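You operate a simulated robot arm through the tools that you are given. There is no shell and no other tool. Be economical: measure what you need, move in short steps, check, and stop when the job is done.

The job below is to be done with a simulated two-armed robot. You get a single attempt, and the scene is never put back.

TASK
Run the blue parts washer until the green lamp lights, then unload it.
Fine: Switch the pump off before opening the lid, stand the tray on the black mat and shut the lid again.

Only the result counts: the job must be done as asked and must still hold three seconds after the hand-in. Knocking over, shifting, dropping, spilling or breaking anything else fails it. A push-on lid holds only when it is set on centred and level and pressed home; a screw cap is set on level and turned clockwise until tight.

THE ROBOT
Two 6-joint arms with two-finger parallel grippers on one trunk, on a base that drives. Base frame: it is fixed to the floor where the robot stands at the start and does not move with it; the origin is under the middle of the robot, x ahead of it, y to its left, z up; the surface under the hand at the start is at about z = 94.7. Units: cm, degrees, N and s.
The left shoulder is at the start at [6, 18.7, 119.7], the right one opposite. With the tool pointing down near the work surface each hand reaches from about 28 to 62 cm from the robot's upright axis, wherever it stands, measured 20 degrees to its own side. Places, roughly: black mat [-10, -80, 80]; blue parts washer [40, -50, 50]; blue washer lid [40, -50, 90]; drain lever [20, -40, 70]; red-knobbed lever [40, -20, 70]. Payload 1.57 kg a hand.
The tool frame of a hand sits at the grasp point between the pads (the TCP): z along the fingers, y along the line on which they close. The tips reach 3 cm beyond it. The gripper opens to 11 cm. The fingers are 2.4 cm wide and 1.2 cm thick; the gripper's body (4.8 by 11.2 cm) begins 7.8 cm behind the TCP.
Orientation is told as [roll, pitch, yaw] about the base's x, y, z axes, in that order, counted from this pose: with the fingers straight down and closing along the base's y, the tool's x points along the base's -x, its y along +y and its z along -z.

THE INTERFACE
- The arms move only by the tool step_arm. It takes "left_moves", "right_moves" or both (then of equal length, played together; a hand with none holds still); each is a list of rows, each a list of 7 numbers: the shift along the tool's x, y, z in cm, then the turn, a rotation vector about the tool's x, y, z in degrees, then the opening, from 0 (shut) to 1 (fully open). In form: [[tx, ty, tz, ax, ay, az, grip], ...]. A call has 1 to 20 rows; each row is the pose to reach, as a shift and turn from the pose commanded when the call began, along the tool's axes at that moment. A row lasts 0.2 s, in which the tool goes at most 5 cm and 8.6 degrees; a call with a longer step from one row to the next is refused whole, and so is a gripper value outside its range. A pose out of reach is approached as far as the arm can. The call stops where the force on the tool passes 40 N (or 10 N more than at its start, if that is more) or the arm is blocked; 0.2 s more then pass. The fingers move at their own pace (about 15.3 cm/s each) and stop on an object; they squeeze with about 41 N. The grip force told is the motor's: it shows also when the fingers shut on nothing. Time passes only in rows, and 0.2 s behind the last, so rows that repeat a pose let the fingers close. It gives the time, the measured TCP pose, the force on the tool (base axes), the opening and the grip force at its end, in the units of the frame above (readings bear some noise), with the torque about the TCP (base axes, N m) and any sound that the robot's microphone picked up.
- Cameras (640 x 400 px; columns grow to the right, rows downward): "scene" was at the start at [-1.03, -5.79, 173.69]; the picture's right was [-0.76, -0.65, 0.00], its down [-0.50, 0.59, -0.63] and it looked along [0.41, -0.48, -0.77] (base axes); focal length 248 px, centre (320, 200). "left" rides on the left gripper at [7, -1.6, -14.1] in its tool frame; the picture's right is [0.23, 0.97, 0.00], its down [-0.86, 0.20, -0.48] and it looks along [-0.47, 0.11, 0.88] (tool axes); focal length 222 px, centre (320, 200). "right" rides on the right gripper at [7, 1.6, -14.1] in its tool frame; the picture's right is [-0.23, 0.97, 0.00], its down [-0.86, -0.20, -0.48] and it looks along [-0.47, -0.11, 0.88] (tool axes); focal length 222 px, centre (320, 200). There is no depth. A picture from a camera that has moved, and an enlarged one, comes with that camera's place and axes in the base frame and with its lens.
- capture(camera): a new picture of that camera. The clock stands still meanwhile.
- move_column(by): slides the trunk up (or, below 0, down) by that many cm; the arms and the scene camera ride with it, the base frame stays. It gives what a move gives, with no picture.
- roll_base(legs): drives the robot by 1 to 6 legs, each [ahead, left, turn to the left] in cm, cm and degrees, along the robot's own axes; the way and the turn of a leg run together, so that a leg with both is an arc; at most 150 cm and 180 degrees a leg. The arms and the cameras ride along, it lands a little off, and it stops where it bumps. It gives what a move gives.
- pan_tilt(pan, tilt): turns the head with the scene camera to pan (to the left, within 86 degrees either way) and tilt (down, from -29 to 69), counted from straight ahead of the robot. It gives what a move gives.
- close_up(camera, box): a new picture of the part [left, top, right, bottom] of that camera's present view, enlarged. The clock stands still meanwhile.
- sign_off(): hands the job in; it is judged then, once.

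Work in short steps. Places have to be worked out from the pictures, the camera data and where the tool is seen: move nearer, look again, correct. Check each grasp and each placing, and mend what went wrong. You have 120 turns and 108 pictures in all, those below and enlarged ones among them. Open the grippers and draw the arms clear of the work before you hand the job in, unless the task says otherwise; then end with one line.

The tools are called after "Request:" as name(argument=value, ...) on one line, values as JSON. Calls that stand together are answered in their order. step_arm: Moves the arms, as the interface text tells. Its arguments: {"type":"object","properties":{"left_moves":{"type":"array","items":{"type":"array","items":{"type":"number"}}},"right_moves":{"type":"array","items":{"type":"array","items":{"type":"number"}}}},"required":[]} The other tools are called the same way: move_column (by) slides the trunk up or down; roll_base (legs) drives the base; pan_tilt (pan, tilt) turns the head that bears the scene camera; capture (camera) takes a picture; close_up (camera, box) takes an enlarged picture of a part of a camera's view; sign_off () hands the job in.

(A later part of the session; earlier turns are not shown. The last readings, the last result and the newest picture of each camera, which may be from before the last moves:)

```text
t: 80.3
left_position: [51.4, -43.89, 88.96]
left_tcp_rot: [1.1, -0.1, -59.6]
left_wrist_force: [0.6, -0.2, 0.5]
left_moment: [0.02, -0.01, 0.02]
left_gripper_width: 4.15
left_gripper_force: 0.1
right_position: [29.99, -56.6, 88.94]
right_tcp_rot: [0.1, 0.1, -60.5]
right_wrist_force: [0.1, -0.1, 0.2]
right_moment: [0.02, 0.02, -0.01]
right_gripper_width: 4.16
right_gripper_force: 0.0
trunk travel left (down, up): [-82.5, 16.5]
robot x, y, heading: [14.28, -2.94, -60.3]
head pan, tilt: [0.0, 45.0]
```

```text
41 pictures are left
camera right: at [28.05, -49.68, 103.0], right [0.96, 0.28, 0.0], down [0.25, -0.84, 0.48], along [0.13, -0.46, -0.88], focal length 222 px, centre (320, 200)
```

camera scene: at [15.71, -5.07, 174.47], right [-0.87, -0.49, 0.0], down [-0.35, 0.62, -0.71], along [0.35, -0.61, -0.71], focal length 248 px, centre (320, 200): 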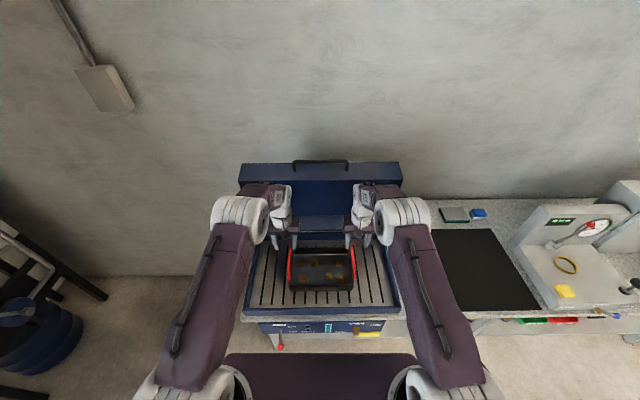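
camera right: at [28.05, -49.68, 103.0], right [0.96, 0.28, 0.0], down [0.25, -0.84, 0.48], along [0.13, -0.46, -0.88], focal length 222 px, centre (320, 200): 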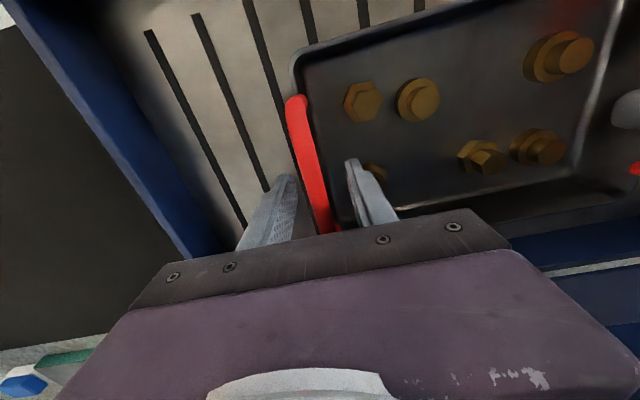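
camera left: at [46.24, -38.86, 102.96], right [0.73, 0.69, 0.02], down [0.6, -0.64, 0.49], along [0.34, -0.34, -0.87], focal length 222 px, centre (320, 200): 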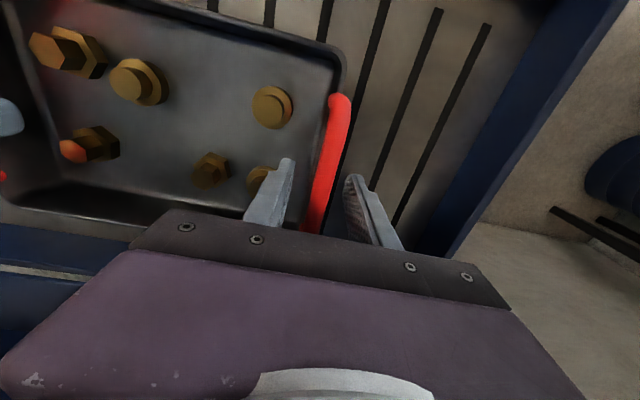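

Both bars lie between the fingers at the TCP image point. Close both hands.

Request:
step_arm(left_moves=[[0, 0, 0, 0, 0, 0, 0.2], [0, 0, 0, 0, 0, 0, 0], [0, 0, 0, 0, 0, 0, 0], [0, 0, 0, 0, 0, 0, 0]], right_moves=[[0, 0, 0, 0, 0, 0, 0.2], [0, 0, 0, 0, 0, 0, 0], [0, 0, 0, 0, 0, 0, 0], [0, 0, 0, 0, 0, 0, 0]])

Request:
capture(camera="left")

Request:
capture(camera="right")

```text
t: 81.3
left_position: [51.41, -43.89, 88.85]
left_tcp_rot: [1.0, -0.3, -59.5]
left_wrist_force: [-12.4, -10.6, -0.1]
left_moment: [0.2, -0.17, 0.02]
left_gripper_width: 1.17
left_gripper_force: 29.0
right_position: [30.04, -56.43, 88.9]
right_tcp_rot: [0.0, 0.0, -60.5]
right_wrist_force: [10.3, 12.3, 2.0]
right_moment: [-0.47, -0.04, 0.67]
right_gripper_width: 1.17
right_gripper_force: 29.0
trunk travel left (down, up): [-82.5, 16.5]
robot x, y, heading: [14.28, -3.0, -60.5]
head pan, tilt: [0.0, 45.0]
```

```text
40 pictures are left
camera left: at [46.15, -38.85, 102.99], right [0.73, 0.69, 0.01], down [0.6, -0.64, 0.49], along [0.34, -0.34, -0.87], focal length 222 px, centre (320, 200)
```

left: 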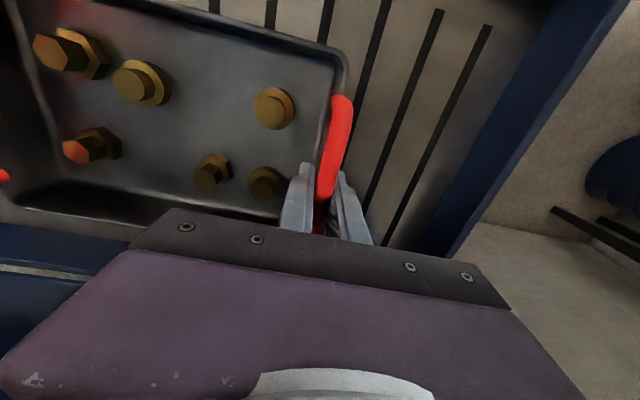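

```text
39 pictures are left
camera right: at [28.07, -49.59, 103.04], right [0.96, 0.28, 0.0], down [0.25, -0.84, 0.48], along [0.13, -0.46, -0.88], focal length 222 px, centre (320, 200)
```

right: 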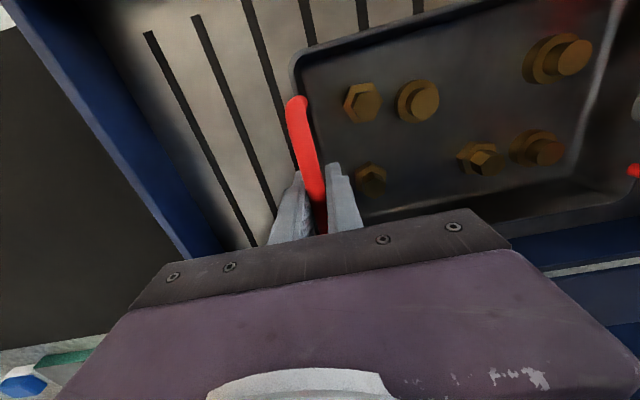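

Both handles held (1.17 cm). Lift together slowly 4 cm and check.

Request:
step_arm(left_moves=[[0, 0, -0.5, 0, 0, 0, 0], [0, 0, -1, 0, 0, 0, 0], [0, 0, -2, 0, 0, 0, 0], [0, 0, -3, 0, 0, 0, 0], [0, 0, -4, 0, 0, 0, 0], [0, 0, -4, 0, 0, 0, 0]], right_moves=[[0, 0, -0.5, 0, 0, 0, 0], [0, 0, -1, 0, 0, 0, 0], [0, 0, -2, 0, 0, 0, 0], [0, 0, -3, 0, 0, 0, 0], [0, 0, -4, 0, 0, 0, 0], [0, 0, -4, 0, 0, 0, 0]])

Request:
close_up(camera="scene", box=[230, 200, 410, 320])

```text
t: 82.7
left_position: [51.48, -44.09, 92.82]
left_tcp_rot: [1.0, -0.2, -59.6]
left_wrist_force: [-7.0, -6.8, -4.9]
left_moment: [-0.05, -0.18, -0.11]
left_gripper_width: 1.15
left_gripper_force: 29.5
right_position: [30.19, -56.37, 92.61]
right_tcp_rot: [-0.2, 0.2, -60.5]
right_wrist_force: [6.8, 7.3, -6.5]
right_moment: [-0.02, 0.16, 0.7]
right_gripper_width: 1.19
right_gripper_force: 29.1
trunk travel left (down, up): [-82.5, 16.5]
robot x, y, heading: [14.37, -2.83, -60.6]
head pan, tilt: [0.0, 45.0]
```

```text
3.33 times, centred on (320, 260) of scene
camera zoom: at [15.59, -5.07, 174.46], right [-0.87, -0.49, 0.0], down [-0.35, 0.62, -0.71], along [0.35, -0.61, -0.71], focal length 828 px, centre (320, 0)
```

zoom: 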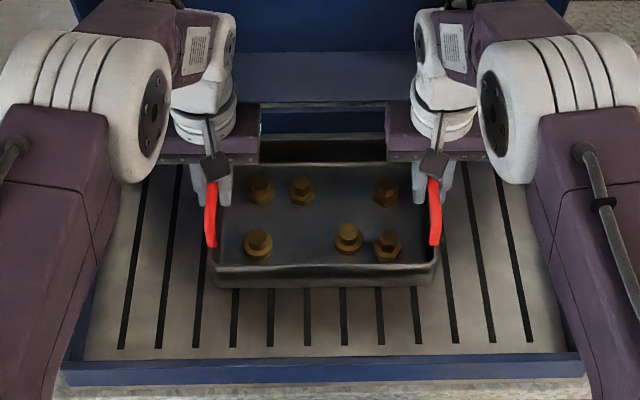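

Tray is up, level (~1.2 kg across both hands). Raise the trunk 13 cm to clear the washer rim.

Request:
move_column(by=13)

Request:
roll_base(legs=[[-4, 0, 0], [0, -24, 0]])

Request:
capture(camera="scene")

```text
t: 84.3
left_position: [51.49, -44.07, 105.75]
left_tcp_rot: [1.0, -0.2, -59.5]
left_wrist_force: [7.4, -0.1, -6.2]
left_moment: [-0.01, 0.11, -0.05]
left_gripper_width: 1.18
left_gripper_force: 29.2
right_position: [30.14, -56.54, 105.64]
right_tcp_rot: [0.0, 0.1, -60.5]
right_wrist_force: [-6.9, -1.1, -5.8]
right_moment: [0.02, -0.13, 0.71]
right_gripper_width: 1.16
right_gripper_force: 29.2
trunk travel left (down, up): [-95.5, 3.5]
robot x, y, heading: [14.37, -3.08, -60.4]
head pan, tilt: [0.0, 45.0]
```

```text
t: 86.5
left_position: [29.09, -52.2, 105.51]
left_tcp_rot: [0.9, -0.1, -59.5]
left_wrist_force: [17.7, 8.2, -5.7]
left_moment: [-0.16, 0.23, -0.05]
left_gripper_width: 1.17
left_gripper_force: 28.8
right_position: [7.79, -64.71, 105.59]
right_tcp_rot: [-0.1, 0.2, -60.4]
right_wrist_force: [-19.0, -8.6, -5.0]
right_moment: [0.15, -0.2, 0.65]
right_gripper_width: 1.15
right_gripper_force: 29.1
trunk travel left (down, up): [-95.5, 3.5]
robot x, y, heading: [-8.06, -11.27, -60.3]
head pan, tilt: [0.0, 45.0]
```

```text
37 pictures are left
camera scene: at [-6.64, -13.23, 187.46], right [-0.87, -0.49, 0.0], down [-0.35, 0.62, -0.71], along [0.35, -0.61, -0.71], focal length 248 px, centre (320, 200)
```

scene: 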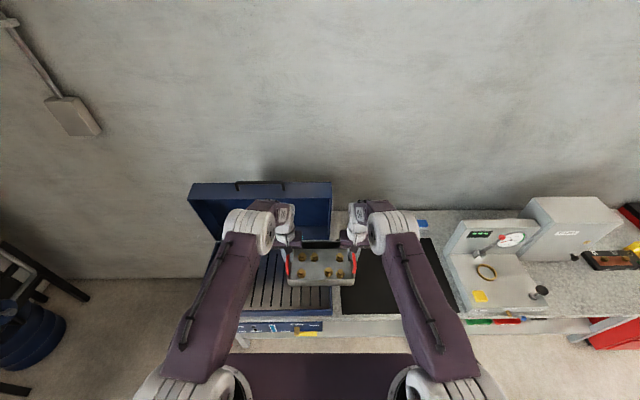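

Tray is level, hands carry ~20 N of internal squeeze; I'll relax it slightly and continue 24 cm to the right over the mat.

Request:
step_arm(left_moves=[[0, 0.15, 0, 0, 0, 0, 0], [0, 0.15, 0, 0, 0, 0, 0]], right_moves=[[0, -0.15, 0, 0, 0, 0, 0], [0, -0.15, 0, 0, 0, 0, 0]])

Request:
roll_base(legs=[[0, -24, 0]])

Request:
capture(camera="scene")

```text
t: 87.1
left_position: [29.05, -52.24, 105.61]
left_tcp_rot: [0.9, -0.2, -59.5]
left_wrist_force: [-14.7, -9.3, -5.1]
left_moment: [0.32, -0.05, -0.25]
left_gripper_width: 1.19
left_gripper_force: 29.0
right_position: [7.69, -64.49, 105.51]
right_tcp_rot: [-0.1, 0.0, -60.3]
right_wrist_force: [14.6, 10.2, -5.3]
right_moment: [-0.37, 0.08, 0.59]
right_gripper_width: 1.18
right_gripper_force: 29.6
trunk travel left (down, up): [-95.5, 3.5]
robot x, y, heading: [-8.03, -11.35, -60.4]
head pan, tilt: [0.0, 45.0]
```

```text
t: 88.9
left_position: [7.91, -64.2, 105.78]
left_tcp_rot: [0.8, -0.3, -59.6]
left_wrist_force: [-27.5, -18.0, -4.8]
left_moment: [-0.04, -0.56, -0.17]
left_gripper_width: 1.17
left_gripper_force: 28.7
right_position: [-13.46, -76.7, 105.62]
right_tcp_rot: [-0.2, 0.1, -60.4]
right_wrist_force: [28.5, 19.6, -5.4]
right_moment: [-0.05, 0.57, 0.52]
right_gripper_width: 1.17
right_gripper_force: 28.8
trunk travel left (down, up): [-95.5, 3.5]
robot x, y, heading: [-29.52, -23.28, -60.4]
head pan, tilt: [0.0, 45.0]
```

```text
36 pictures are left
camera scene: at [-27.92, -25.02, 187.46], right [-0.87, -0.49, 0.0], down [-0.35, 0.61, -0.71], along [0.35, -0.62, -0.71], focal length 248 px, centre (320, 200)
```

scene: 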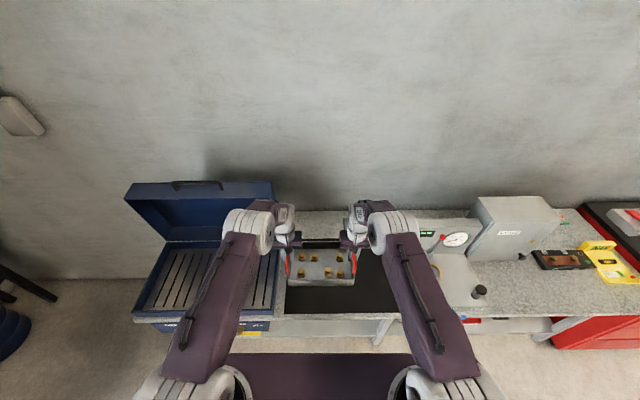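

Tray is over the mat (centre e≈-37.6, n≈-59.7; mat e -21..-68, n -46..-82). Relieve the internal pull and lower 9 cm with the trunk, then look at the gap.

Request:
step_arm(left_moves=[[0, -0.12, 0, 0, 0, 0, 0], [0, -0.12, 0, 0, 0, 0, 0]], right_moves=[[0, 0.12, 0, 0, 0, 0, 0], [0, 0.12, 0, 0, 0, 0, 0]])

Request:
move_column(by=-9)

Request:
close_up(camera="scene", box=[230, 190, 470, 340])

```text
t: 89.5
left_position: [7.74, -64.09, 105.7]
left_tcp_rot: [0.9, -0.3, -59.5]
left_wrist_force: [8.5, 3.7, -5.6]
left_moment: [0.01, 0.19, -0.33]
left_gripper_width: 1.2
left_gripper_force: 29.1
right_position: [-13.49, -76.55, 105.53]
right_tcp_rot: [-0.2, 0.2, -60.4]
right_wrist_force: [-8.9, -3.7, -4.9]
right_moment: [-0.07, -0.21, 0.53]
right_gripper_width: 1.18
right_gripper_force: 28.8
trunk travel left (down, up): [-95.5, 3.5]
robot x, y, heading: [-29.57, -23.35, -60.4]
head pan, tilt: [0.0, 45.0]
```

```text
t: 90.8
left_position: [7.52, -64.24, 96.67]
left_tcp_rot: [0.9, -0.2, -59.5]
left_wrist_force: [21.8, 11.9, -5.5]
left_moment: [-0.35, 0.22, -0.3]
left_gripper_width: 1.19
left_gripper_force: 29.4
right_position: [-13.66, -76.54, 96.59]
right_tcp_rot: [-0.1, 0.2, -60.4]
right_wrist_force: [-20.5, -11.7, -4.8]
right_moment: [0.34, -0.24, 0.53]
right_gripper_width: 1.17
right_gripper_force: 29.0
trunk travel left (down, up): [-86.5, 12.5]
robot x, y, heading: [-29.91, -23.05, -60.6]
head pan, tilt: [0.0, 45.0]
```

```text
2.67 times, centred on (350, 265) of scene
camera zoom: at [-28.33, -25.24, 178.47], right [-0.87, -0.49, 0.0], down [-0.35, 0.62, -0.71], along [0.35, -0.61, -0.71], focal length 663 px, centre (240, 27)
```

zoom: 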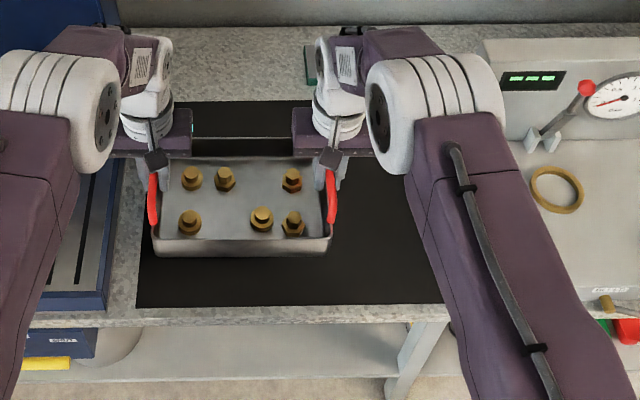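

Tray is above the mat with ~4 cm margin to its left edge. Lower gently with both arms until contact.

Request:
step_arm(left_moves=[[0, 0.08, 0.6, 0, 0, 0, 0], [0, 0.08, 1.2, 0, 0, 0, 0], [0, 0.08, 1.8, 0, 0, 0, 0], [0, 0.08, 2.4, 0, 0, 0, 0], [0, 0.08, 3.0, 0, 0, 0, 0], [0, 0.08, 3.6, 0, 0, 0, 0], [0, 0.08, 4.2, 0, 0, 0, 0]], right_moves=[[0, -0.08, 0.6, 0, 0, 0, 0], [0, -0.08, 1.2, 0, 0, 0, 0], [0, -0.08, 1.8, 0, 0, 0, 0], [0, -0.08, 2.4, 0, 0, 0, 0], [0, -0.08, 3.0, 0, 0, 0, 0], [0, -0.08, 3.6, 0, 0, 0, 0], [0, -0.08, 4.2, 0, 0, 0, 0]])

Request:
close_up(camera="scene", box=[230, 190, 470, 340])

```text
t: 92.3
left_position: [7.67, -64.14, 92.45]
left_tcp_rot: [0.9, -0.2, -59.6]
left_wrist_force: [-0.5, -0.9, -5.6]
left_moment: [-0.2, -0.21, -0.28]
left_gripper_width: 1.18
left_gripper_force: 29.3
right_position: [-13.57, -76.63, 92.37]
right_tcp_rot: [0.0, 0.2, -60.4]
right_wrist_force: [0.7, 2.4, -5.4]
right_moment: [0.25, 0.14, 0.5]
right_gripper_width: 1.17
right_gripper_force: 29.1
trunk travel left (down, up): [-86.5, 12.5]
robot x, y, heading: [-29.65, -23.47, -60.7]
head pan, tilt: [0.0, 45.0]
```

```text
2.67 times, centred on (350, 265) of scene
camera zoom: at [-28.34, -25.3, 178.46], right [-0.87, -0.49, 0.0], down [-0.35, 0.62, -0.71], along [0.35, -0.61, -0.71], focal length 663 px, centre (240, 27)
```

zoom: 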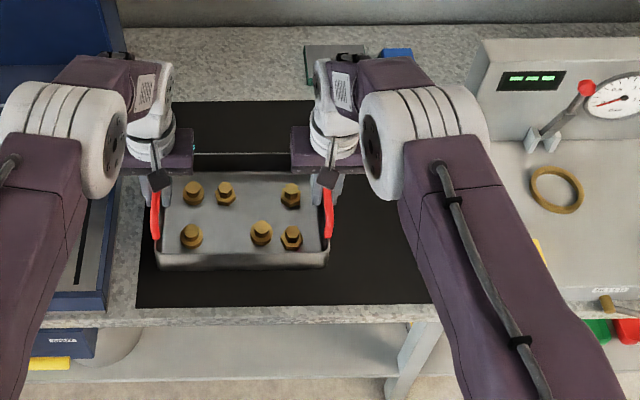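

Still airborne. Shift 3 cm right for more margin and continue lowering slowly.

Request:
step_arm(left_moves=[[0, -1, 0, 0, 0, 0, 0], [0, -2, 0, 0, 0, 0, 0], [0, -3, 0, 0, 0, 0, 0], [0, -3, 0.5, 0, 0, 0, 0], [0, -3, 1, 0, 0, 0, 0], [0, -3, 1.5, 0, 0, 0, 0], [0, -3, 2, 0, 0, 0, 0], [0, -3, 2.4, 0, 0, 0, 0]], right_moves=[[0, -1, 0, 0, 0, 0, 0], [0, -2, 0, 0, 0, 0, 0], [0, -3, 0, 0, 0, 0, 0], [0, -3, 0.5, 0, 0, 0, 0], [0, -3, 1, 0, 0, 0, 0], [0, -3, 1.5, 0, 0, 0, 0], [0, -3, 2, 0, 0, 0, 0], [0, -3, 2.4, 0, 0, 0, 0]])

```text
t: 94.2
left_position: [5.0, -65.7, 90.06]
left_tcp_rot: [0.9, -0.2, -59.6]
left_wrist_force: [-11.8, -7.8, -5.0]
left_moment: [0.11, -0.2, -0.38]
left_gripper_width: 1.17
left_gripper_force: 29.6
right_position: [-16.19, -78.06, 89.92]
right_tcp_rot: [0.1, 0.1, -60.4]
right_wrist_force: [13.4, 7.1, -5.5]
right_moment: [-0.1, 0.2, 0.42]
right_gripper_width: 1.16
right_gripper_force: 29.5
trunk travel left (down, up): [-86.5, 12.5]
robot x, y, heading: [-29.11, -23.3, -60.4]
head pan, tilt: [0.0, 45.0]
```

Still full weight on the hands (~5 N each); lower on in small steps.

Request:
step_arm(left_moves=[[0, 0, 0.4, 0, 0, 0, 0], [0, 0, 0.8, 0, 0, 0, 0], [0, 0, 1.2, 0, 0, 0, 0], [0, 0, 1.6, 0, 0, 0, 0], [0, 0, 2.0, 0, 0, 0, 0]], right_moves=[[0, 0, 0.4, 0, 0, 0, 0], [0, 0, 0.8, 0, 0, 0, 0], [0, 0, 1.2, 0, 0, 0, 0], [0, 0, 1.6, 0, 0, 0, 0], [0, 0, 2.0, 0, 0, 0, 0]])

Request:
close_up(camera="scene", box=[230, 190, 470, 340])

```text
t: 95.3
left_position: [5.03, -65.73, 88.27]
left_tcp_rot: [0.8, -0.5, -59.5]
left_wrist_force: [-24.9, -15.6, -4.7]
left_moment: [0.05, -0.43, -0.16]
left_gripper_width: 1.2
left_gripper_force: 29.1
right_position: [-16.29, -78.04, 88.07]
right_tcp_rot: [0.1, -0.1, -60.4]
right_wrist_force: [26.6, 14.0, 5.3]
right_moment: [0.54, 0.82, 0.54]
right_gripper_width: 1.17
right_gripper_force: 29.4
trunk travel left (down, up): [-86.5, 12.5]
robot x, y, heading: [-29.51, -23.38, -60.6]
head pan, tilt: [0.0, 45.0]
```

```text
2.67 times, centred on (350, 265) of scene
camera zoom: at [-28.39, -25.08, 178.49], right [-0.87, -0.49, 0.0], down [-0.35, 0.62, -0.71], along [0.35, -0.61, -0.71], focal length 663 px, centre (240, 27)
```

zoom: 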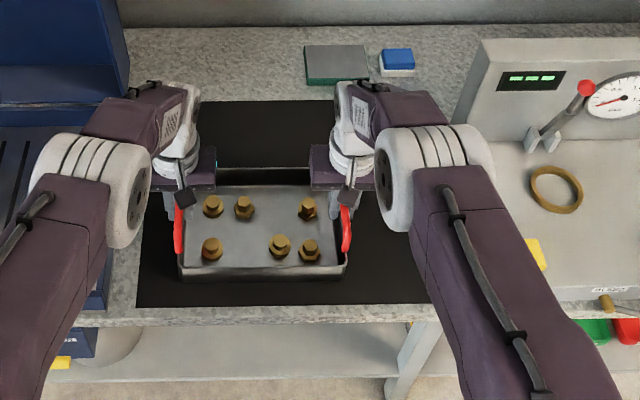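

Touching down on the right side (weight taken). Relieve the internal pull and lower a further 0.3 cm.

Request:
step_arm(left_moves=[[0, -0.1, 0.1, 0, 0, 0, 0], [0, -0.1, 0.25, 0, 0, 0, 0], [0, -0.1, 0.35, 0, 0, 0, 0]], right_moves=[[0, 0.1, 0, 0, 0, 0, 0], [0, 0.1, 0, 0, 0, 0, 0], [0, 0.1, 0, 0, 0, 0, 0]])

```text
t: 96.2
left_position: [5.0, -65.52, 88.12]
left_tcp_rot: [0.9, -0.5, -59.6]
left_wrist_force: [-15.6, -3.3, 24.0]
left_moment: [0.19, -0.09, -0.58]
left_gripper_width: 1.18
left_gripper_force: 28.7
right_position: [-16.26, -77.91, 87.98]
right_tcp_rot: [0.0, -0.1, -60.5]
right_wrist_force: [20.7, 2.5, -8.1]
right_moment: [-0.59, 0.11, 0.06]
right_gripper_width: 1.19
right_gripper_force: 29.6
trunk travel left (down, up): [-86.5, 12.5]
robot x, y, heading: [-29.05, -23.5, -60.4]
head pan, tilt: [0.0, 45.0]
```

Tray is on the mat. Ease the left up a touch, then open both hands and rise straight up.

Request:
step_arm(left_moves=[[0, 0, -0.15, 0, 0, 0, 0], [0, 0, -0.15, 0, 0, 0, 0.2], [0, 0, -0.15, 0, 0, 0, 0.36], [0, 0, -0.15, 0, 0, 0, 0.36], [0, 0, -2, 0, 0, 0, 0.36], [0, 0, -5, 0, 0, 0, 0.36], [0, 0, -9, 0, 0, 0, 0.36], [0, 0, -13, 0, 0, 0, 0.36]], right_moves=[[0, 0, 0.1, 0, 0, 0, 0], [0, 0, 0.1, 0, 0, 0, 0.2], [0, 0, 0.1, 0, 0, 0, 0.36], [0, 0, 0.1, 0, 0, 0, 0.36], [0, 0, -2, 0, 0, 0, 0.36], [0, 0, -5, 0, 0, 0, 0.36], [0, 0, -9, 0, 0, 0, 0.36], [0, 0, -13, 0, 0, 0, 0.36]])

Request:
capture(camera="scene")

Request:
capture(camera="right")

```text
t: 98.0
left_position: [4.72, -65.59, 100.9]
left_tcp_rot: [1.0, -0.4, -59.5]
left_wrist_force: [-0.6, 0.6, 0.2]
left_moment: [0.01, -0.02, 0.02]
left_gripper_width: 3.95
left_gripper_force: 0.0
right_position: [-16.21, -78.03, 101.13]
right_tcp_rot: [0.1, 0.0, -60.4]
right_wrist_force: [0.2, -0.3, -0.3]
right_moment: [-0.03, -0.01, -0.01]
right_gripper_width: 4.0
right_gripper_force: 0.1
trunk travel left (down, up): [-86.5, 12.5]
robot x, y, heading: [-29.24, -23.37, -60.5]
head pan, tilt: [0.0, 45.0]
```

```text
32 pictures are left
camera scene: at [-28.57, -24.88, 178.46], right [-0.87, -0.49, 0.0], down [-0.35, 0.61, -0.71], along [0.35, -0.62, -0.71], focal length 248 px, centre (320, 200)
```

scene: 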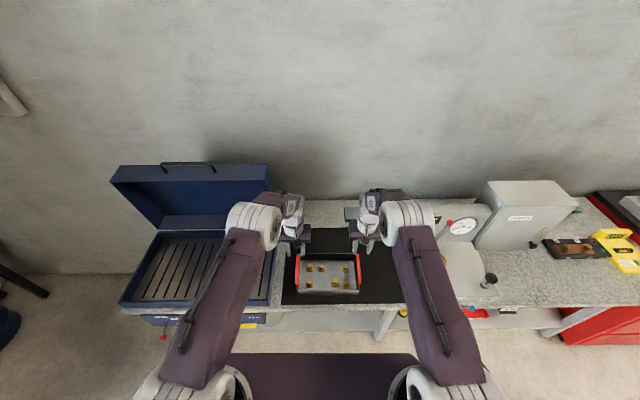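

```text
31 pictures are left
camera right: at [-18.24, -71.23, 115.23], right [0.96, 0.28, 0.0], down [0.25, -0.84, 0.48], along [0.14, -0.46, -0.88], focal length 222 px, centre (320, 200)
```

right: 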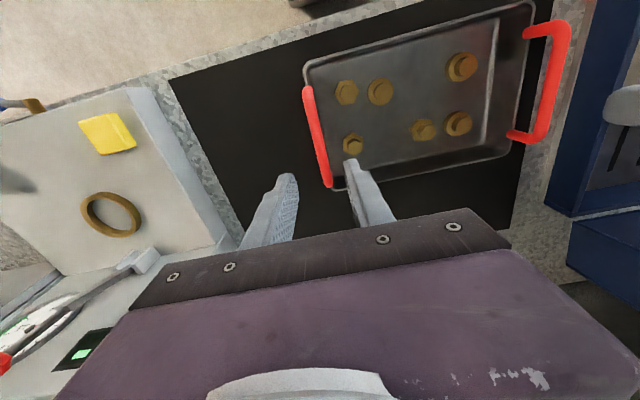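

Tray stands on the mat with all six bolts, ~6 cm inside the edge. Retract both hands up and back, then drive 48 cm left to the washer again.

Request:
step_arm(left_moves=[[0, 0, -4, 0, 0, 0, 0.36], [0, 0, -8, 0, 0, 0, 0.36], [3, 0, -11, 0, 0, 0, 0.36], [6, 0, -14, 0, 0, 0, 0.36], [9, 0, -17, 0, 0, 0, 0.36], [12, 0, -19, 0, 0, 0, 0.36], [15, 0, -20, 0, 0, 0, 0.36]], right_moves=[[0, 0, -4, 0, 0, 0, 0.36], [0, 0, -8, 0, 0, 0, 0.36], [3, 0, -12, 0, 0, 0, 0.36], [6, 0, -16, 0, 0, 0, 0.36], [10, 0, -18, 0, 0, 0, 0.36], [14, 0, -20, 0, 0, 0, 0.36], [18, 0, -22, 0, 0, 0, 0.36]])

Request:
roll_base(legs=[[0, 48, 0]])

Request:
step_arm(left_moves=[[0, 0, 0, 0, 0, -8.2, 0.36], [0, 0, 0, 0, 0, -16.4, 0.36], [0, 0, 0, 0, 0, -24.6, 0.36], [0, 0, 0, 0, 0, -32.8, 0.36], [0, 0, 0, 0, 0, -41, 0.36], [0, 0, 0, 0, 0, -49.2, 0.36], [0, 0, 0, 0, 0, -57.4, 0.36], [0, 0, 0, 0, 0, -65.6, 0.36], [0, 0, 0, 0, 0, -73.8, 0.36], [0, 0, 0, 0, 0, -82, 0.36], [0, 0, 0, 0, 0, -90, 0.36]])

Request:
capture(camera="scene")

```text
t: 99.5
left_position: [-3.4, -52.43, 121.01]
left_tcp_rot: [0.8, -0.5, -59.5]
left_wrist_force: [-1.3, 0.2, 0.5]
left_moment: [-0.04, -0.03, -0.02]
left_gripper_width: 3.96
left_gripper_force: 0.0
right_position: [-25.35, -62.0, 123.28]
right_tcp_rot: [-0.1, -0.2, -60.3]
right_wrist_force: [0.2, 0.1, -0.4]
right_moment: [-0.03, -0.04, 0.0]
right_gripper_width: 3.97
right_gripper_force: 0.1
trunk travel left (down, up): [-86.5, 12.5]
robot x, y, heading: [-29.39, -23.35, -60.3]
head pan, tilt: [0.0, 45.0]
```

```text
t: 102.4
left_position: [38.14, -29.26, 120.87]
left_tcp_rot: [1.0, -0.3, -59.3]
left_wrist_force: [-0.1, 0.5, -0.5]
left_moment: [0.03, 0.01, 0.0]
left_gripper_width: 3.95
left_gripper_force: 0.0
right_position: [16.13, -38.77, 123.09]
right_tcp_rot: [0.2, -0.1, -60.1]
right_wrist_force: [0.3, 0.3, 0.1]
right_moment: [0.0, -0.03, -0.01]
right_gripper_width: 3.96
right_gripper_force: 0.0
trunk travel left (down, up): [-86.5, 12.5]
robot x, y, heading: [11.84, 0.04, -60.2]
head pan, tilt: [0.0, 45.0]
```

```text
t: 104.8
left_position: [38.24, -29.07, 120.8]
left_tcp_rot: [-0.3, -1.0, 31.0]
left_wrist_force: [0.2, -0.2, -0.6]
left_moment: [-0.02, -0.02, 0.0]
left_gripper_width: 3.93
left_gripper_force: 0.1
right_position: [16.35, -38.68, 123.12]
right_tcp_rot: [0.0, 0.0, -60.0]
right_wrist_force: [-0.4, -0.4, 0.4]
right_moment: [0.01, 0.0, 0.01]
right_gripper_width: 3.96
right_gripper_force: 0.0
trunk travel left (down, up): [-86.5, 12.5]
robot x, y, heading: [11.89, 0.56, -60.1]
head pan, tilt: [0.0, 45.0]
```

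```text
30 pictures are left
camera scene: at [12.76, -1.51, 178.47], right [-0.87, -0.5, 0.0], down [-0.35, 0.61, -0.71], along [0.35, -0.61, -0.71], focal length 248 px, centre (320, 200)
```

scene: 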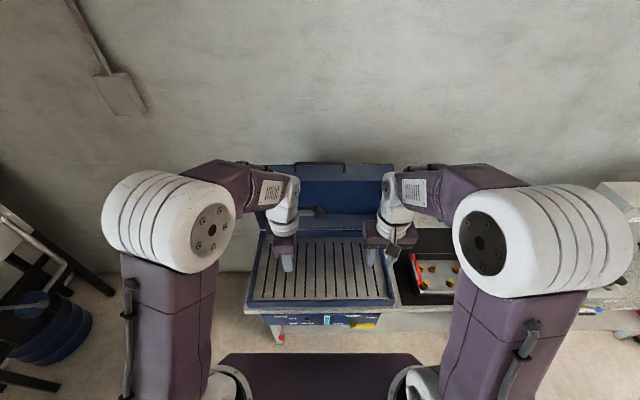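

Zoom in on the open lid's handle to locate it again.

Request:
close_up(camera="scene", box=[240, 140, 420, 260])

Request:
capture(camera="left")

Request:
capture(camera="right")

```text
3.33 times, centred on (330, 200) of scene
camera zoom: at [12.76, -1.51, 178.47], right [-0.87, -0.5, 0.0], down [-0.35, 0.61, -0.71], along [0.35, -0.61, -0.71], focal length 828 px, centre (287, 200)
```

zoom: 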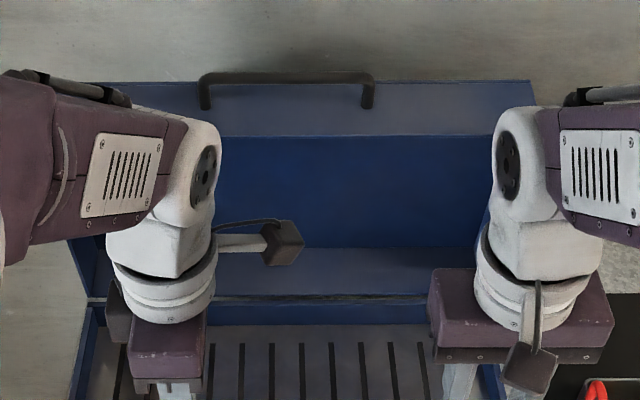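

```text
28 pictures are left
camera left: at [32.81, -34.07, 134.82], right [-0.7, 0.72, -0.01], down [0.62, 0.61, 0.49], along [0.36, 0.34, -0.87], focal length 222 px, centre (320, 200)
```

left: 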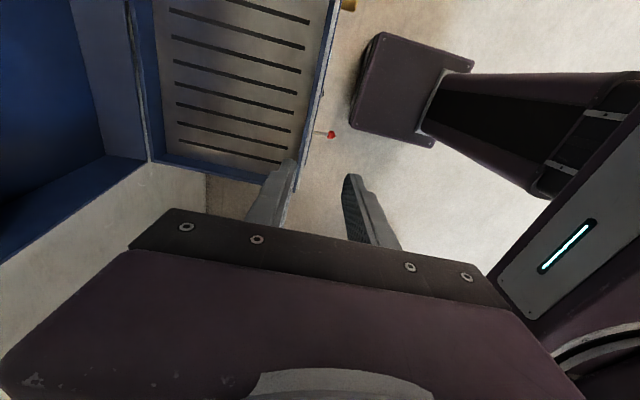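

```text
27 pictures are left
camera right: at [14.29, -31.91, 137.22], right [0.96, 0.29, 0.0], down [0.25, -0.84, 0.48], along [0.14, -0.46, -0.88], focal length 222 px, centre (320, 200)
```

right: 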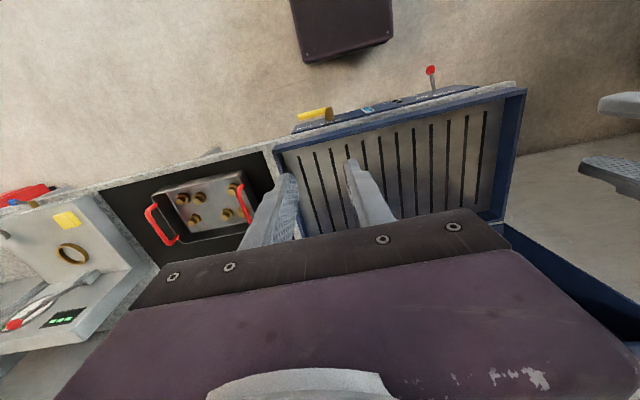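

Bar estimated at n≈-80.5, z≈123.7. Bring the left hand, tilted 64° forward, to a pre-grasp 8 cm in front of it along the finger axis.

Request:
step_arm(left_moves=[[0.6, -3.5, -0.9, 8, 0, 0, 0.3], [1.2, -7, -1.8, 16, 0, 0, 0.3], [1.8, -10.5, -2.7, 24, 0, 0, 0.3], [2.4, -14, -3.6, 32, 0, 0, 0.3], [3.0, -17.5, -4.5, 40, 0, 0, 0.3], [3.6, -21, -5.4, 48, 0, 0, 0.3], [4.2, -24.5, -6.2, 56, 0, 0, 0.3], [4.6, -28.1, -6.8, 64, 0, 0, 0.3]])

Request:
capture(camera="left")

Request:
close_up(camera="scene", box=[240, 130, 420, 250])

```text
t: 106.6
left_position: [50.87, -61.05, 132.28]
left_tcp_rot: [-62.6, -1.3, 30.8]
left_wrist_force: [0.9, -0.7, 0.0]
left_moment: [-0.01, 0.0, 0.01]
left_gripper_width: 3.28
left_gripper_force: 0.0
left hand out of reach, approached as far as the arm can: row 6, 7, 8
right_position: [16.39, -38.99, 123.11]
right_tcp_rot: [0.0, 0.1, -60.1]
right_wrist_force: [0.4, 0.2, 0.8]
right_moment: [0.04, 0.03, 0.02]
right_gripper_width: 3.99
right_gripper_force: 0.1
trunk travel left (down, up): [-86.5, 12.5]
robot x, y, heading: [11.58, -0.02, -60.4]
head pan, tilt: [0.0, 45.0]
```

```text
26 pictures are left
camera left: at [38.62, -54.64, 140.03], right [-0.41, 0.28, -0.87], down [0.47, 0.88, 0.06], along [0.78, -0.38, -0.49], focal length 222 px, centre (320, 200)
```

left: 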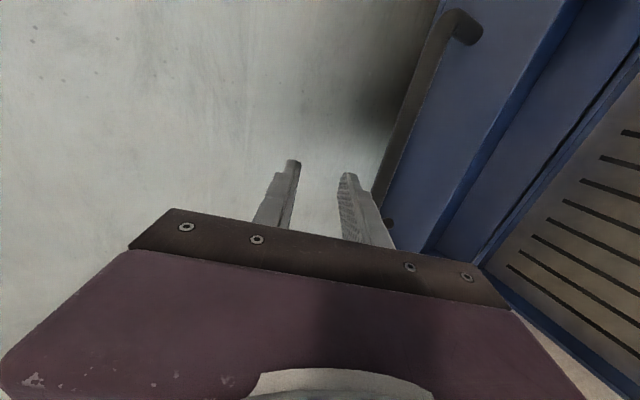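

```text
3.33 times, centred on (330, 190) of scene
camera zoom: at [12.88, -1.86, 178.46], right [-0.87, -0.5, 0.0], down [-0.35, 0.61, -0.71], along [0.35, -0.61, -0.71], focal length 828 px, centre (287, 233)
```

zoom: 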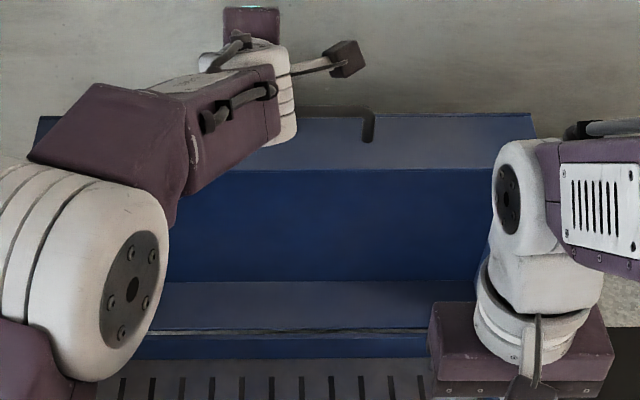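

The arm can't fold that far at this distance; I'll back the base 4 cm and lower the trunk 4 cm, which restores the geometry that worked before.

Request:
roll_base(legs=[[-4, 0, 0]])

Request:
move_column(by=-4)

Request:
capture(camera="left")

```text
t: 107.5
left_position: [49.18, -58.18, 131.82]
left_tcp_rot: [-62.2, -1.2, 30.7]
left_wrist_force: [0.7, -0.8, -0.1]
left_moment: [0.01, -0.02, 0.02]
left_gripper_width: 3.32
left_gripper_force: 0.1
right_position: [14.8, -36.12, 122.82]
right_tcp_rot: [0.0, 0.4, -60.1]
right_wrist_force: [0.6, -0.3, 0.5]
right_moment: [0.09, 0.04, -0.03]
right_gripper_width: 3.95
right_gripper_force: 0.1
trunk travel left (down, up): [-86.5, 12.5]
robot x, y, heading: [10.13, 3.73, -60.2]
head pan, tilt: [0.0, 45.0]
```

```text
t: 108.3
left_position: [48.64, -57.29, 128.53]
left_tcp_rot: [-62.8, -1.1, 30.8]
left_wrist_force: [0.1, 0.4, -0.5]
left_moment: [0.04, -0.03, -0.03]
left_gripper_width: 3.3
left_gripper_force: 0.0
right_position: [14.26, -35.19, 119.14]
right_tcp_rot: [0.0, -0.1, -60.1]
right_wrist_force: [-0.6, 0.0, 0.4]
right_moment: [-0.04, 0.0, 0.0]
right_gripper_width: 3.96
right_gripper_force: 0.0
trunk travel left (down, up): [-82.5, 16.5]
robot x, y, heading: [9.67, 3.46, -60.4]
head pan, tilt: [0.0, 45.0]
```

```text
24 pictures are left
camera left: at [36.42, -50.84, 136.25], right [-0.41, 0.28, -0.87], down [0.47, 0.88, 0.06], along [0.78, -0.39, -0.49], focal length 222 px, centre (320, 200)
```

left: 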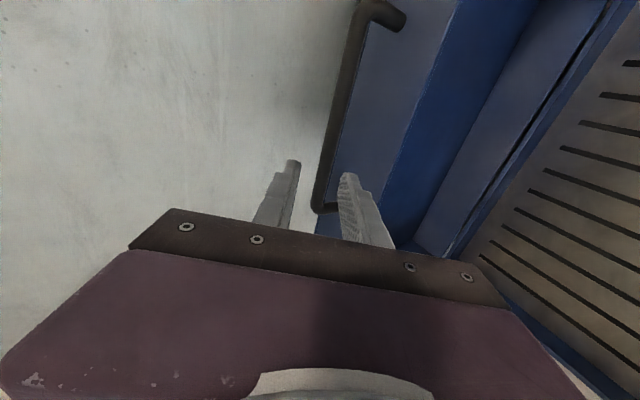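

The bar's ray passes consistently through the earlier release point (n≈-80.75, z≈124.3). Advance 7 cm along the fingers with a 0.7 cm lateral correction.

Request:
step_arm(left_moves=[[0, 0.68, 1, 0, 0, 0, 0.3], [0, 0.68, 3, 0, 0, 0, 0.3], [0, 0.68, 5, 0, 0, 0, 0.3], [0, 0.68, 6.8, 0, 0, 0, 0.3]])

Request:
capture(camera="left")

```text
t: 109.3
left_position: [51.72, -62.75, 124.65]
left_tcp_rot: [-62.7, -1.1, 30.7]
left_wrist_force: [-0.3, -0.7, -0.5]
left_moment: [0.03, 0.0, 0.0]
left_gripper_width: 3.22
left_gripper_force: 0.1
right_position: [14.36, -35.43, 119.14]
right_tcp_rot: [0.0, 0.0, -60.1]
right_wrist_force: [0.2, -0.1, -0.8]
right_moment: [0.01, 0.01, 0.03]
right_gripper_width: 3.96
right_gripper_force: 0.1
trunk travel left (down, up): [-82.5, 16.5]
robot x, y, heading: [9.86, 3.91, -60.3]
head pan, tilt: [0.0, 45.0]
```

```text
23 pictures are left
camera left: at [39.57, -56.17, 132.49], right [-0.41, 0.28, -0.87], down [0.47, 0.88, 0.06], along [0.78, -0.39, -0.49], focal length 222 px, centre (320, 200)
```

left: 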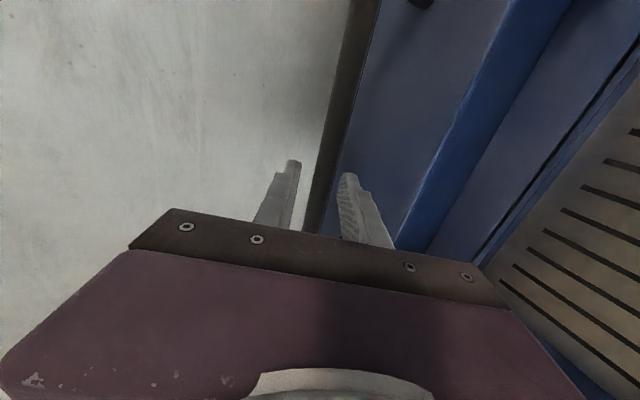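

The bar lies centrally between the fingers with no contact force. Close on it.

Request:
step_arm(left_moves=[[0, 0, 0, 0, 0, 0, 0.15], [0, 0, 0, 0, 0, 0, 0], [0, 0, 0, 0, 0, 0, 0], [0, 0, 0, 0, 0, 0, 0]])

```text
t: 110.3
left_position: [51.68, -62.56, 124.73]
left_tcp_rot: [-62.7, -1.3, 30.8]
left_wrist_force: [-0.5, 0.3, 1.0]
left_moment: [-0.33, 0.56, 0.36]
left_gripper_width: 1.36
left_gripper_force: 30.0
right_position: [14.37, -35.37, 119.12]
right_tcp_rot: [0.0, 0.0, -60.2]
right_wrist_force: [-0.1, 0.9, -0.2]
right_moment: [0.01, 0.0, -0.01]
right_gripper_width: 3.96
right_gripper_force: 0.0
trunk travel left (down, up): [-82.5, 16.5]
robot x, y, heading: [9.75, 3.84, -60.1]
head pan, tilt: [0.0, 45.0]
```

Bar gripped. A circle fit over all earlier readings gives hinge at n=-79.4, z=87.3, R=37.1; now pull the lid back down along that arc to ~60°, righting the hand as I go.

Request:
step_arm(left_moves=[[0, 1.18, -2.53, -6.7, 0, 0, 0], [0, 2.41, -4.73, -13.7, 0, 0, 0], [0, 3.8, -6.8, -19.7, 0, 0, 0], [0, 5.34, -8.76, -26.7, 0, 0, 0], [0, 7.01, -10.58, -33.7, 0, 0, 0], [0, 8.81, -12.27, -40.7, 0, 0, 0], [0, 10.75, -13.79, -47.7, 0, 0, 0], [0, 12.8, -15.18, -54.7, 0, 0, 0]])

Request:
capture(camera="scene")

```text
t: 112.1
left_position: [41.83, -46.01, 120.21]
left_tcp_rot: [-7.9, -1.2, 30.6]
left_wrist_force: [-0.9, -5.9, -3.9]
left_moment: [-0.57, 0.58, 0.18]
left_gripper_width: 1.37
left_gripper_force: 30.2
right_position: [14.4, -35.55, 119.11]
right_tcp_rot: [0.1, 0.1, -60.1]
right_wrist_force: [0.0, -0.1, 0.2]
right_moment: [-0.04, -0.02, 0.01]
right_gripper_width: 3.98
right_gripper_force: 0.0
trunk travel left (down, up): [-82.5, 16.5]
robot x, y, heading: [9.95, 3.48, -60.1]
head pan, tilt: [0.0, 45.0]
```

```text
22 pictures are left
camera scene: at [10.83, 1.6, 174.47], right [-0.87, -0.5, 0.0], down [-0.35, 0.61, -0.71], along [0.35, -0.61, -0.71], focal length 248 px, centre (320, 200)
```

scene: 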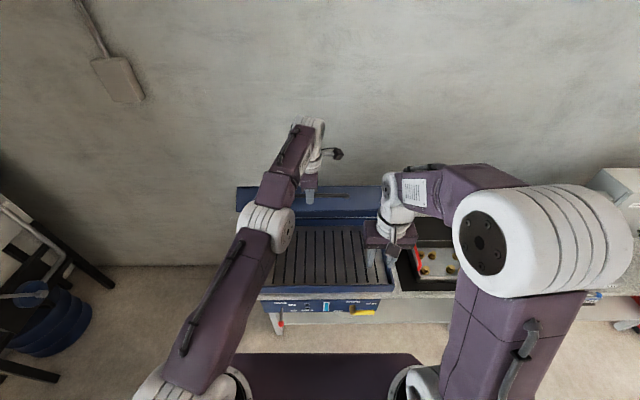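

Lid at ~55°, forces small. Continue lowering to ~20°.

Request:
step_arm(left_moves=[[0, 2.35, 1.06, -0.9, 0, 0, 0], [0, 4.62, 2.28, -1.8, 0, 0, 0], [0, 6.79, 3.67, -2.7, 0, 0, 0], [0, 8.87, 5.19, -3.6, 0, 0, 0], [0, 10.83, 6.86, -4.5, 0, 0, 0], [0, 12.67, 8.66, -5.4, 0, 0, 0], [0, 14.39, 10.6, -6.3, 0, 0, 0], [0, 15.97, 12.64, -7.1, 0, 0, 0], [0, 17.39, 14.8, -7.9, 0, 0, 0]])

Request:
capture(camera="scene")

```text
t: 113.8
left_position: [39.38, -43.52, 117.04]
left_tcp_rot: [-1.9, -1.4, 30.9]
left_wrist_force: [1.8, 22.0, 19.5]
left_moment: [0.27, -0.18, -0.08]
left_gripper_width: 1.37
left_gripper_force: 30.3
left hand out of reach, approached as far as the arm can: row 1, 2, 3, 4, 5, 6, 7, 8
right_position: [14.22, -34.94, 119.36]
right_tcp_rot: [-0.1, -0.3, -60.0]
right_wrist_force: [0.5, -0.2, 0.4]
right_moment: [0.0, 0.04, -0.03]
right_gripper_width: 3.96
right_gripper_force: 0.1
trunk travel left (down, up): [-82.5, 16.5]
robot x, y, heading: [9.64, 3.7, -60.1]
head pan, tilt: [0.0, 45.0]
stopped in row 8 (left hand): the force on the tool passed its limit at 50 N (the readings are from after the stop); the commanded pose is now the measured one
```

```text
21 pictures are left
camera scene: at [10.63, 2.73, 174.48], right [-0.87, -0.5, 0.0], down [-0.35, 0.61, -0.71], along [0.35, -0.62, -0.7], focal length 248 px, centre (320, 200)
```

scene: 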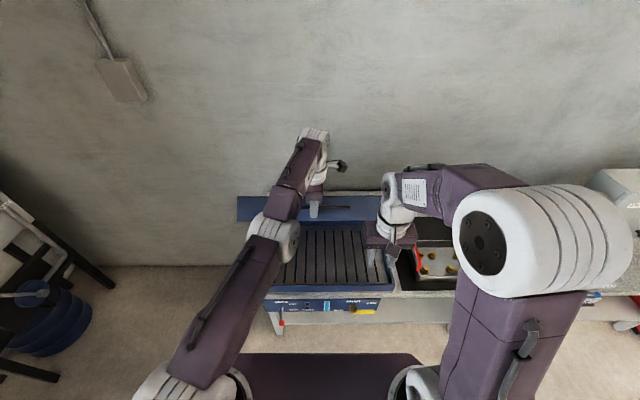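

The arm hit a reach limit (the hand drifted toward the centre to e≈12.4 vs 14.2 on opening). Test a small step along the arc with a slight leftward shift to see whether it becomes reachable.

Request:
step_arm(left_moves=[[-0.4, 0.3, 0.2, 0, 0, 0, 0], [-0.8, 0.7, 0.5, 0, 0, 0, 0]])

Request:
close_up(camera="scene", box=[100, 110, 440, 400])

```text
t: 114.3
left_position: [39.3, -43.5, 116.91]
left_tcp_rot: [-2.1, -1.2, 30.6]
left_wrist_force: [-10.9, 18.9, 31.8]
left_moment: [-0.08, 0.24, 0.33]
left_gripper_width: 1.34
left_gripper_force: 30.4
left hand out of reach, approached as far as the arm can: row 1, 2
right_position: [13.87, -34.67, 119.44]
right_tcp_rot: [0.0, -0.5, -60.2]
right_wrist_force: [0.2, 0.5, 0.0]
right_moment: [0.01, 0.04, 0.0]
right_gripper_width: 3.97
right_gripper_force: 0.1
trunk travel left (down, up): [-82.5, 16.5]
robot x, y, heading: [9.89, 3.83, -60.3]
head pan, tilt: [0.0, 45.0]
```

```text
1.38 times, centred on (270, 255) of scene
camera zoom: at [10.08, 3.11, 174.5], right [-0.87, -0.5, 0.0], down [-0.35, 0.61, -0.71], along [0.35, -0.62, -0.7], focal length 343 px, centre (389, 124)
```

zoom: 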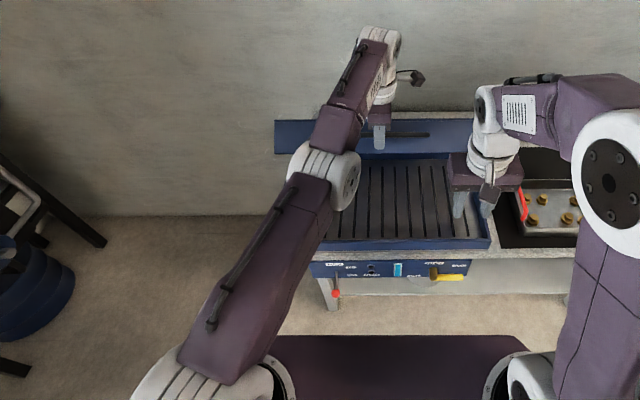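

The force is radial (hand slightly inside the arc), while along the arc the lid resists closing by only ~2 N in both directions, suggesting hinge friction holds the lid. I'll loosen the grip slightly and see whether the lid stays.

Request:
step_arm(left_moves=[[0, 0, -0.3, 0, 0, 0, 0], [0, 0, -0.3, 0, 0, 0, 0.17], [0, 0, -0.3, 0, 0, 0, 0.2], [0, 0, -0.3, 0, 0, 0, 0.2]])

Request:
capture(camera="left")

Request:
capture(camera="scene")

```text
t: 115.3
left_position: [39.68, -43.85, 116.73]
left_tcp_rot: [-2.0, -1.2, 30.8]
left_wrist_force: [-7.8, 9.6, 14.4]
left_moment: [-0.13, 0.11, -0.03]
left_gripper_width: 1.91
left_gripper_force: 0.0
right_position: [14.02, -35.01, 119.25]
right_tcp_rot: [0.0, -0.3, -60.1]
right_wrist_force: [-0.8, 0.5, 0.4]
right_moment: [-0.02, 0.01, -0.01]
right_gripper_width: 3.97
right_gripper_force: 0.0
trunk travel left (down, up): [-82.5, 16.5]
robot x, y, heading: [10.15, 3.51, -60.4]
head pan, tilt: [0.0, 45.0]
```

```text
19 pictures are left
camera left: at [33.95, -48.49, 130.78], right [-0.69, 0.72, -0.04], down [0.62, 0.62, 0.49], along [0.38, 0.32, -0.87], focal length 222 px, centre (320, 200)
```

left: 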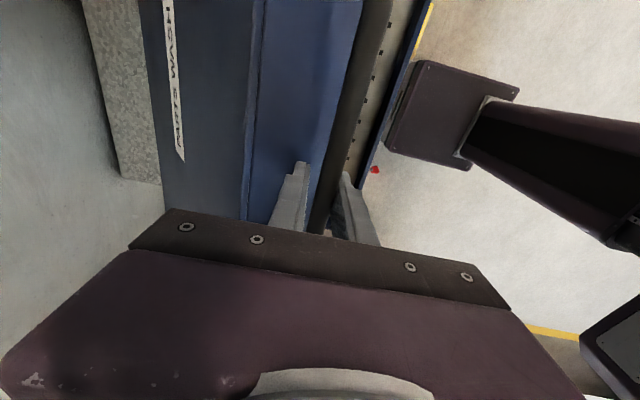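

```text
18 pictures are left
camera scene: at [10.37, 2.51, 174.47], right [-0.87, -0.5, 0.0], down [-0.35, 0.61, -0.71], along [0.35, -0.62, -0.7], focal length 248 px, centre (320, 200)
```

scene: 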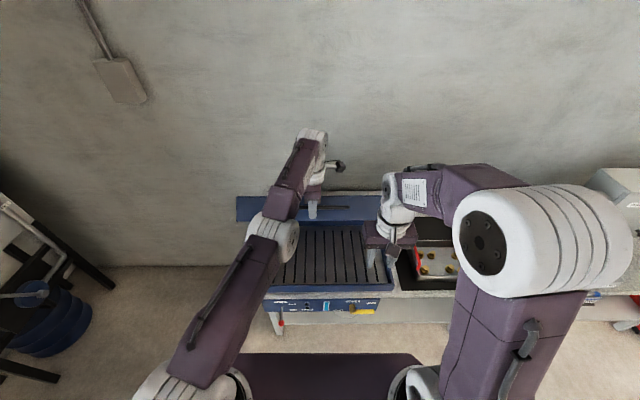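

Lid hasn't moved with the grip loosened. Raise the trunk 3 cm with fingers still around the bar to confirm the lid holds by itself.

Request:
move_column(by=2)

Request:
capture(camera="left")

```text
t: 116.0
left_position: [39.97, -44.11, 118.5]
left_tcp_rot: [-1.9, -1.4, 30.7]
left_wrist_force: [-0.3, -0.3, 0.4]
left_moment: [0.0, -0.01, 0.03]
left_gripper_width: 2.2
left_gripper_force: 0.1
right_position: [14.3, -35.19, 121.19]
right_tcp_rot: [-0.1, -0.1, -60.1]
right_wrist_force: [-0.5, 0.0, -0.3]
right_moment: [-0.02, -0.01, -0.01]
right_gripper_width: 3.96
right_gripper_force: 0.0
trunk travel left (down, up): [-84.5, 14.5]
robot x, y, heading: [9.47, 3.49, -60.1]
head pan, tilt: [0.0, 45.0]
```

```text
17 pictures are left
camera left: at [34.21, -48.78, 132.61], right [-0.69, 0.72, -0.04], down [0.62, 0.62, 0.49], along [0.38, 0.32, -0.87], focal length 222 px, centre (320, 200)
```

left: 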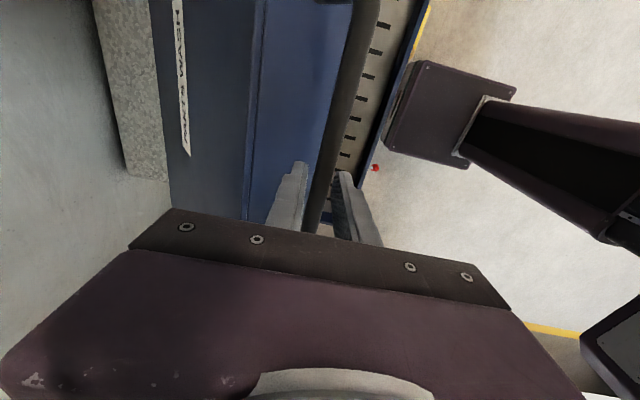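

No contact force and the lid stays put at ~47°: hinge friction holds it. Raise clear, then reset the left arm to its neutral configuration before re-gripping.

Request:
move_column(by=8)

Request:
step_arm(left_moves=[[-1, 2.5, 0, 2, 0, 8.2, 0.3], [-2, 5, 0, 2, 0, 16.4, 0.3], [-3, 7.5, 0, 2, 0, 24.6, 0.3], [-4, 10, 0, 2, 0, 32.8, 0.3], [-5, 12, 0, 2, 0, 41, 0.3], [-6, 13, 0, 1, 0, 49.2, 0.3], [-7, 14, 0, 1, 0, 57.4, 0.3], [-8, 15, 0, 0, 0, 65.6, 0.3], [-9, 16, 0, 0, 0, 73.8, 0.3], [-10, 17, 0, 0, 0, 82, 0.3], [-11, 18, 0, 0, 0, 90, 0.3]])

Request:
capture(camera="scene")

```text
t: 117.2
left_position: [39.91, -44.19, 126.39]
left_tcp_rot: [-1.7, -1.3, 30.7]
left_wrist_force: [0.2, 0.9, 0.3]
left_moment: [-0.01, -0.01, -0.01]
left_gripper_width: 2.19
left_gripper_force: 0.0
right_position: [14.37, -35.47, 129.18]
right_tcp_rot: [0.0, 0.0, -60.1]
right_wrist_force: [-0.6, 0.1, 0.7]
right_moment: [-0.01, 0.03, 0.0]
right_gripper_width: 3.95
right_gripper_force: 0.2
trunk travel left (down, up): [-92.5, 6.5]
robot x, y, heading: [9.75, 3.64, -60.2]
head pan, tilt: [0.0, 45.0]
```

```text
t: 119.6
left_position: [44.88, -37.71, 136.9]
left_tcp_rot: [2.1, 2.4, -59.4]
left_wrist_force: [0.2, 0.1, 0.5]
left_moment: [0.01, -0.02, -0.02]
left_gripper_width: 3.28
left_gripper_force: 0.1
left hand out of reach, approached as far as the arm can: row 1, 2, 3, 4, 5, 6, 7, 8, 9, 10, 11
right_position: [14.45, -35.39, 129.09]
right_tcp_rot: [0.0, 0.0, -60.1]
right_wrist_force: [-0.7, -0.7, 0.5]
right_moment: [0.0, 0.01, 0.03]
right_gripper_width: 3.97
right_gripper_force: 0.0
trunk travel left (down, up): [-92.5, 6.5]
robot x, y, heading: [9.72, 4.01, -59.9]
head pan, tilt: [0.0, 45.0]
```

```text
16 pictures are left
camera scene: at [10.84, 1.83, 184.47], right [-0.87, -0.5, 0.0], down [-0.35, 0.61, -0.71], along [0.35, -0.61, -0.71], focal length 248 px, centre (320, 200)
```

scene: 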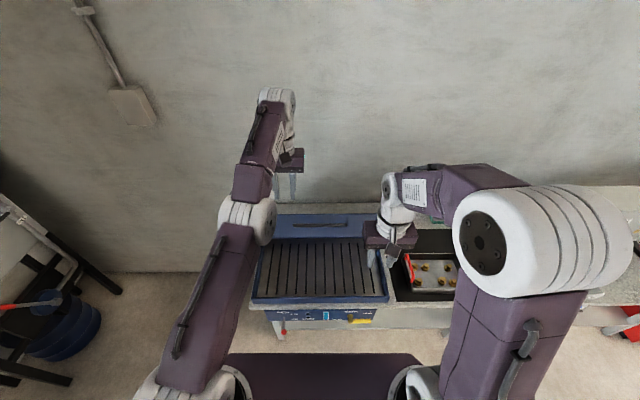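

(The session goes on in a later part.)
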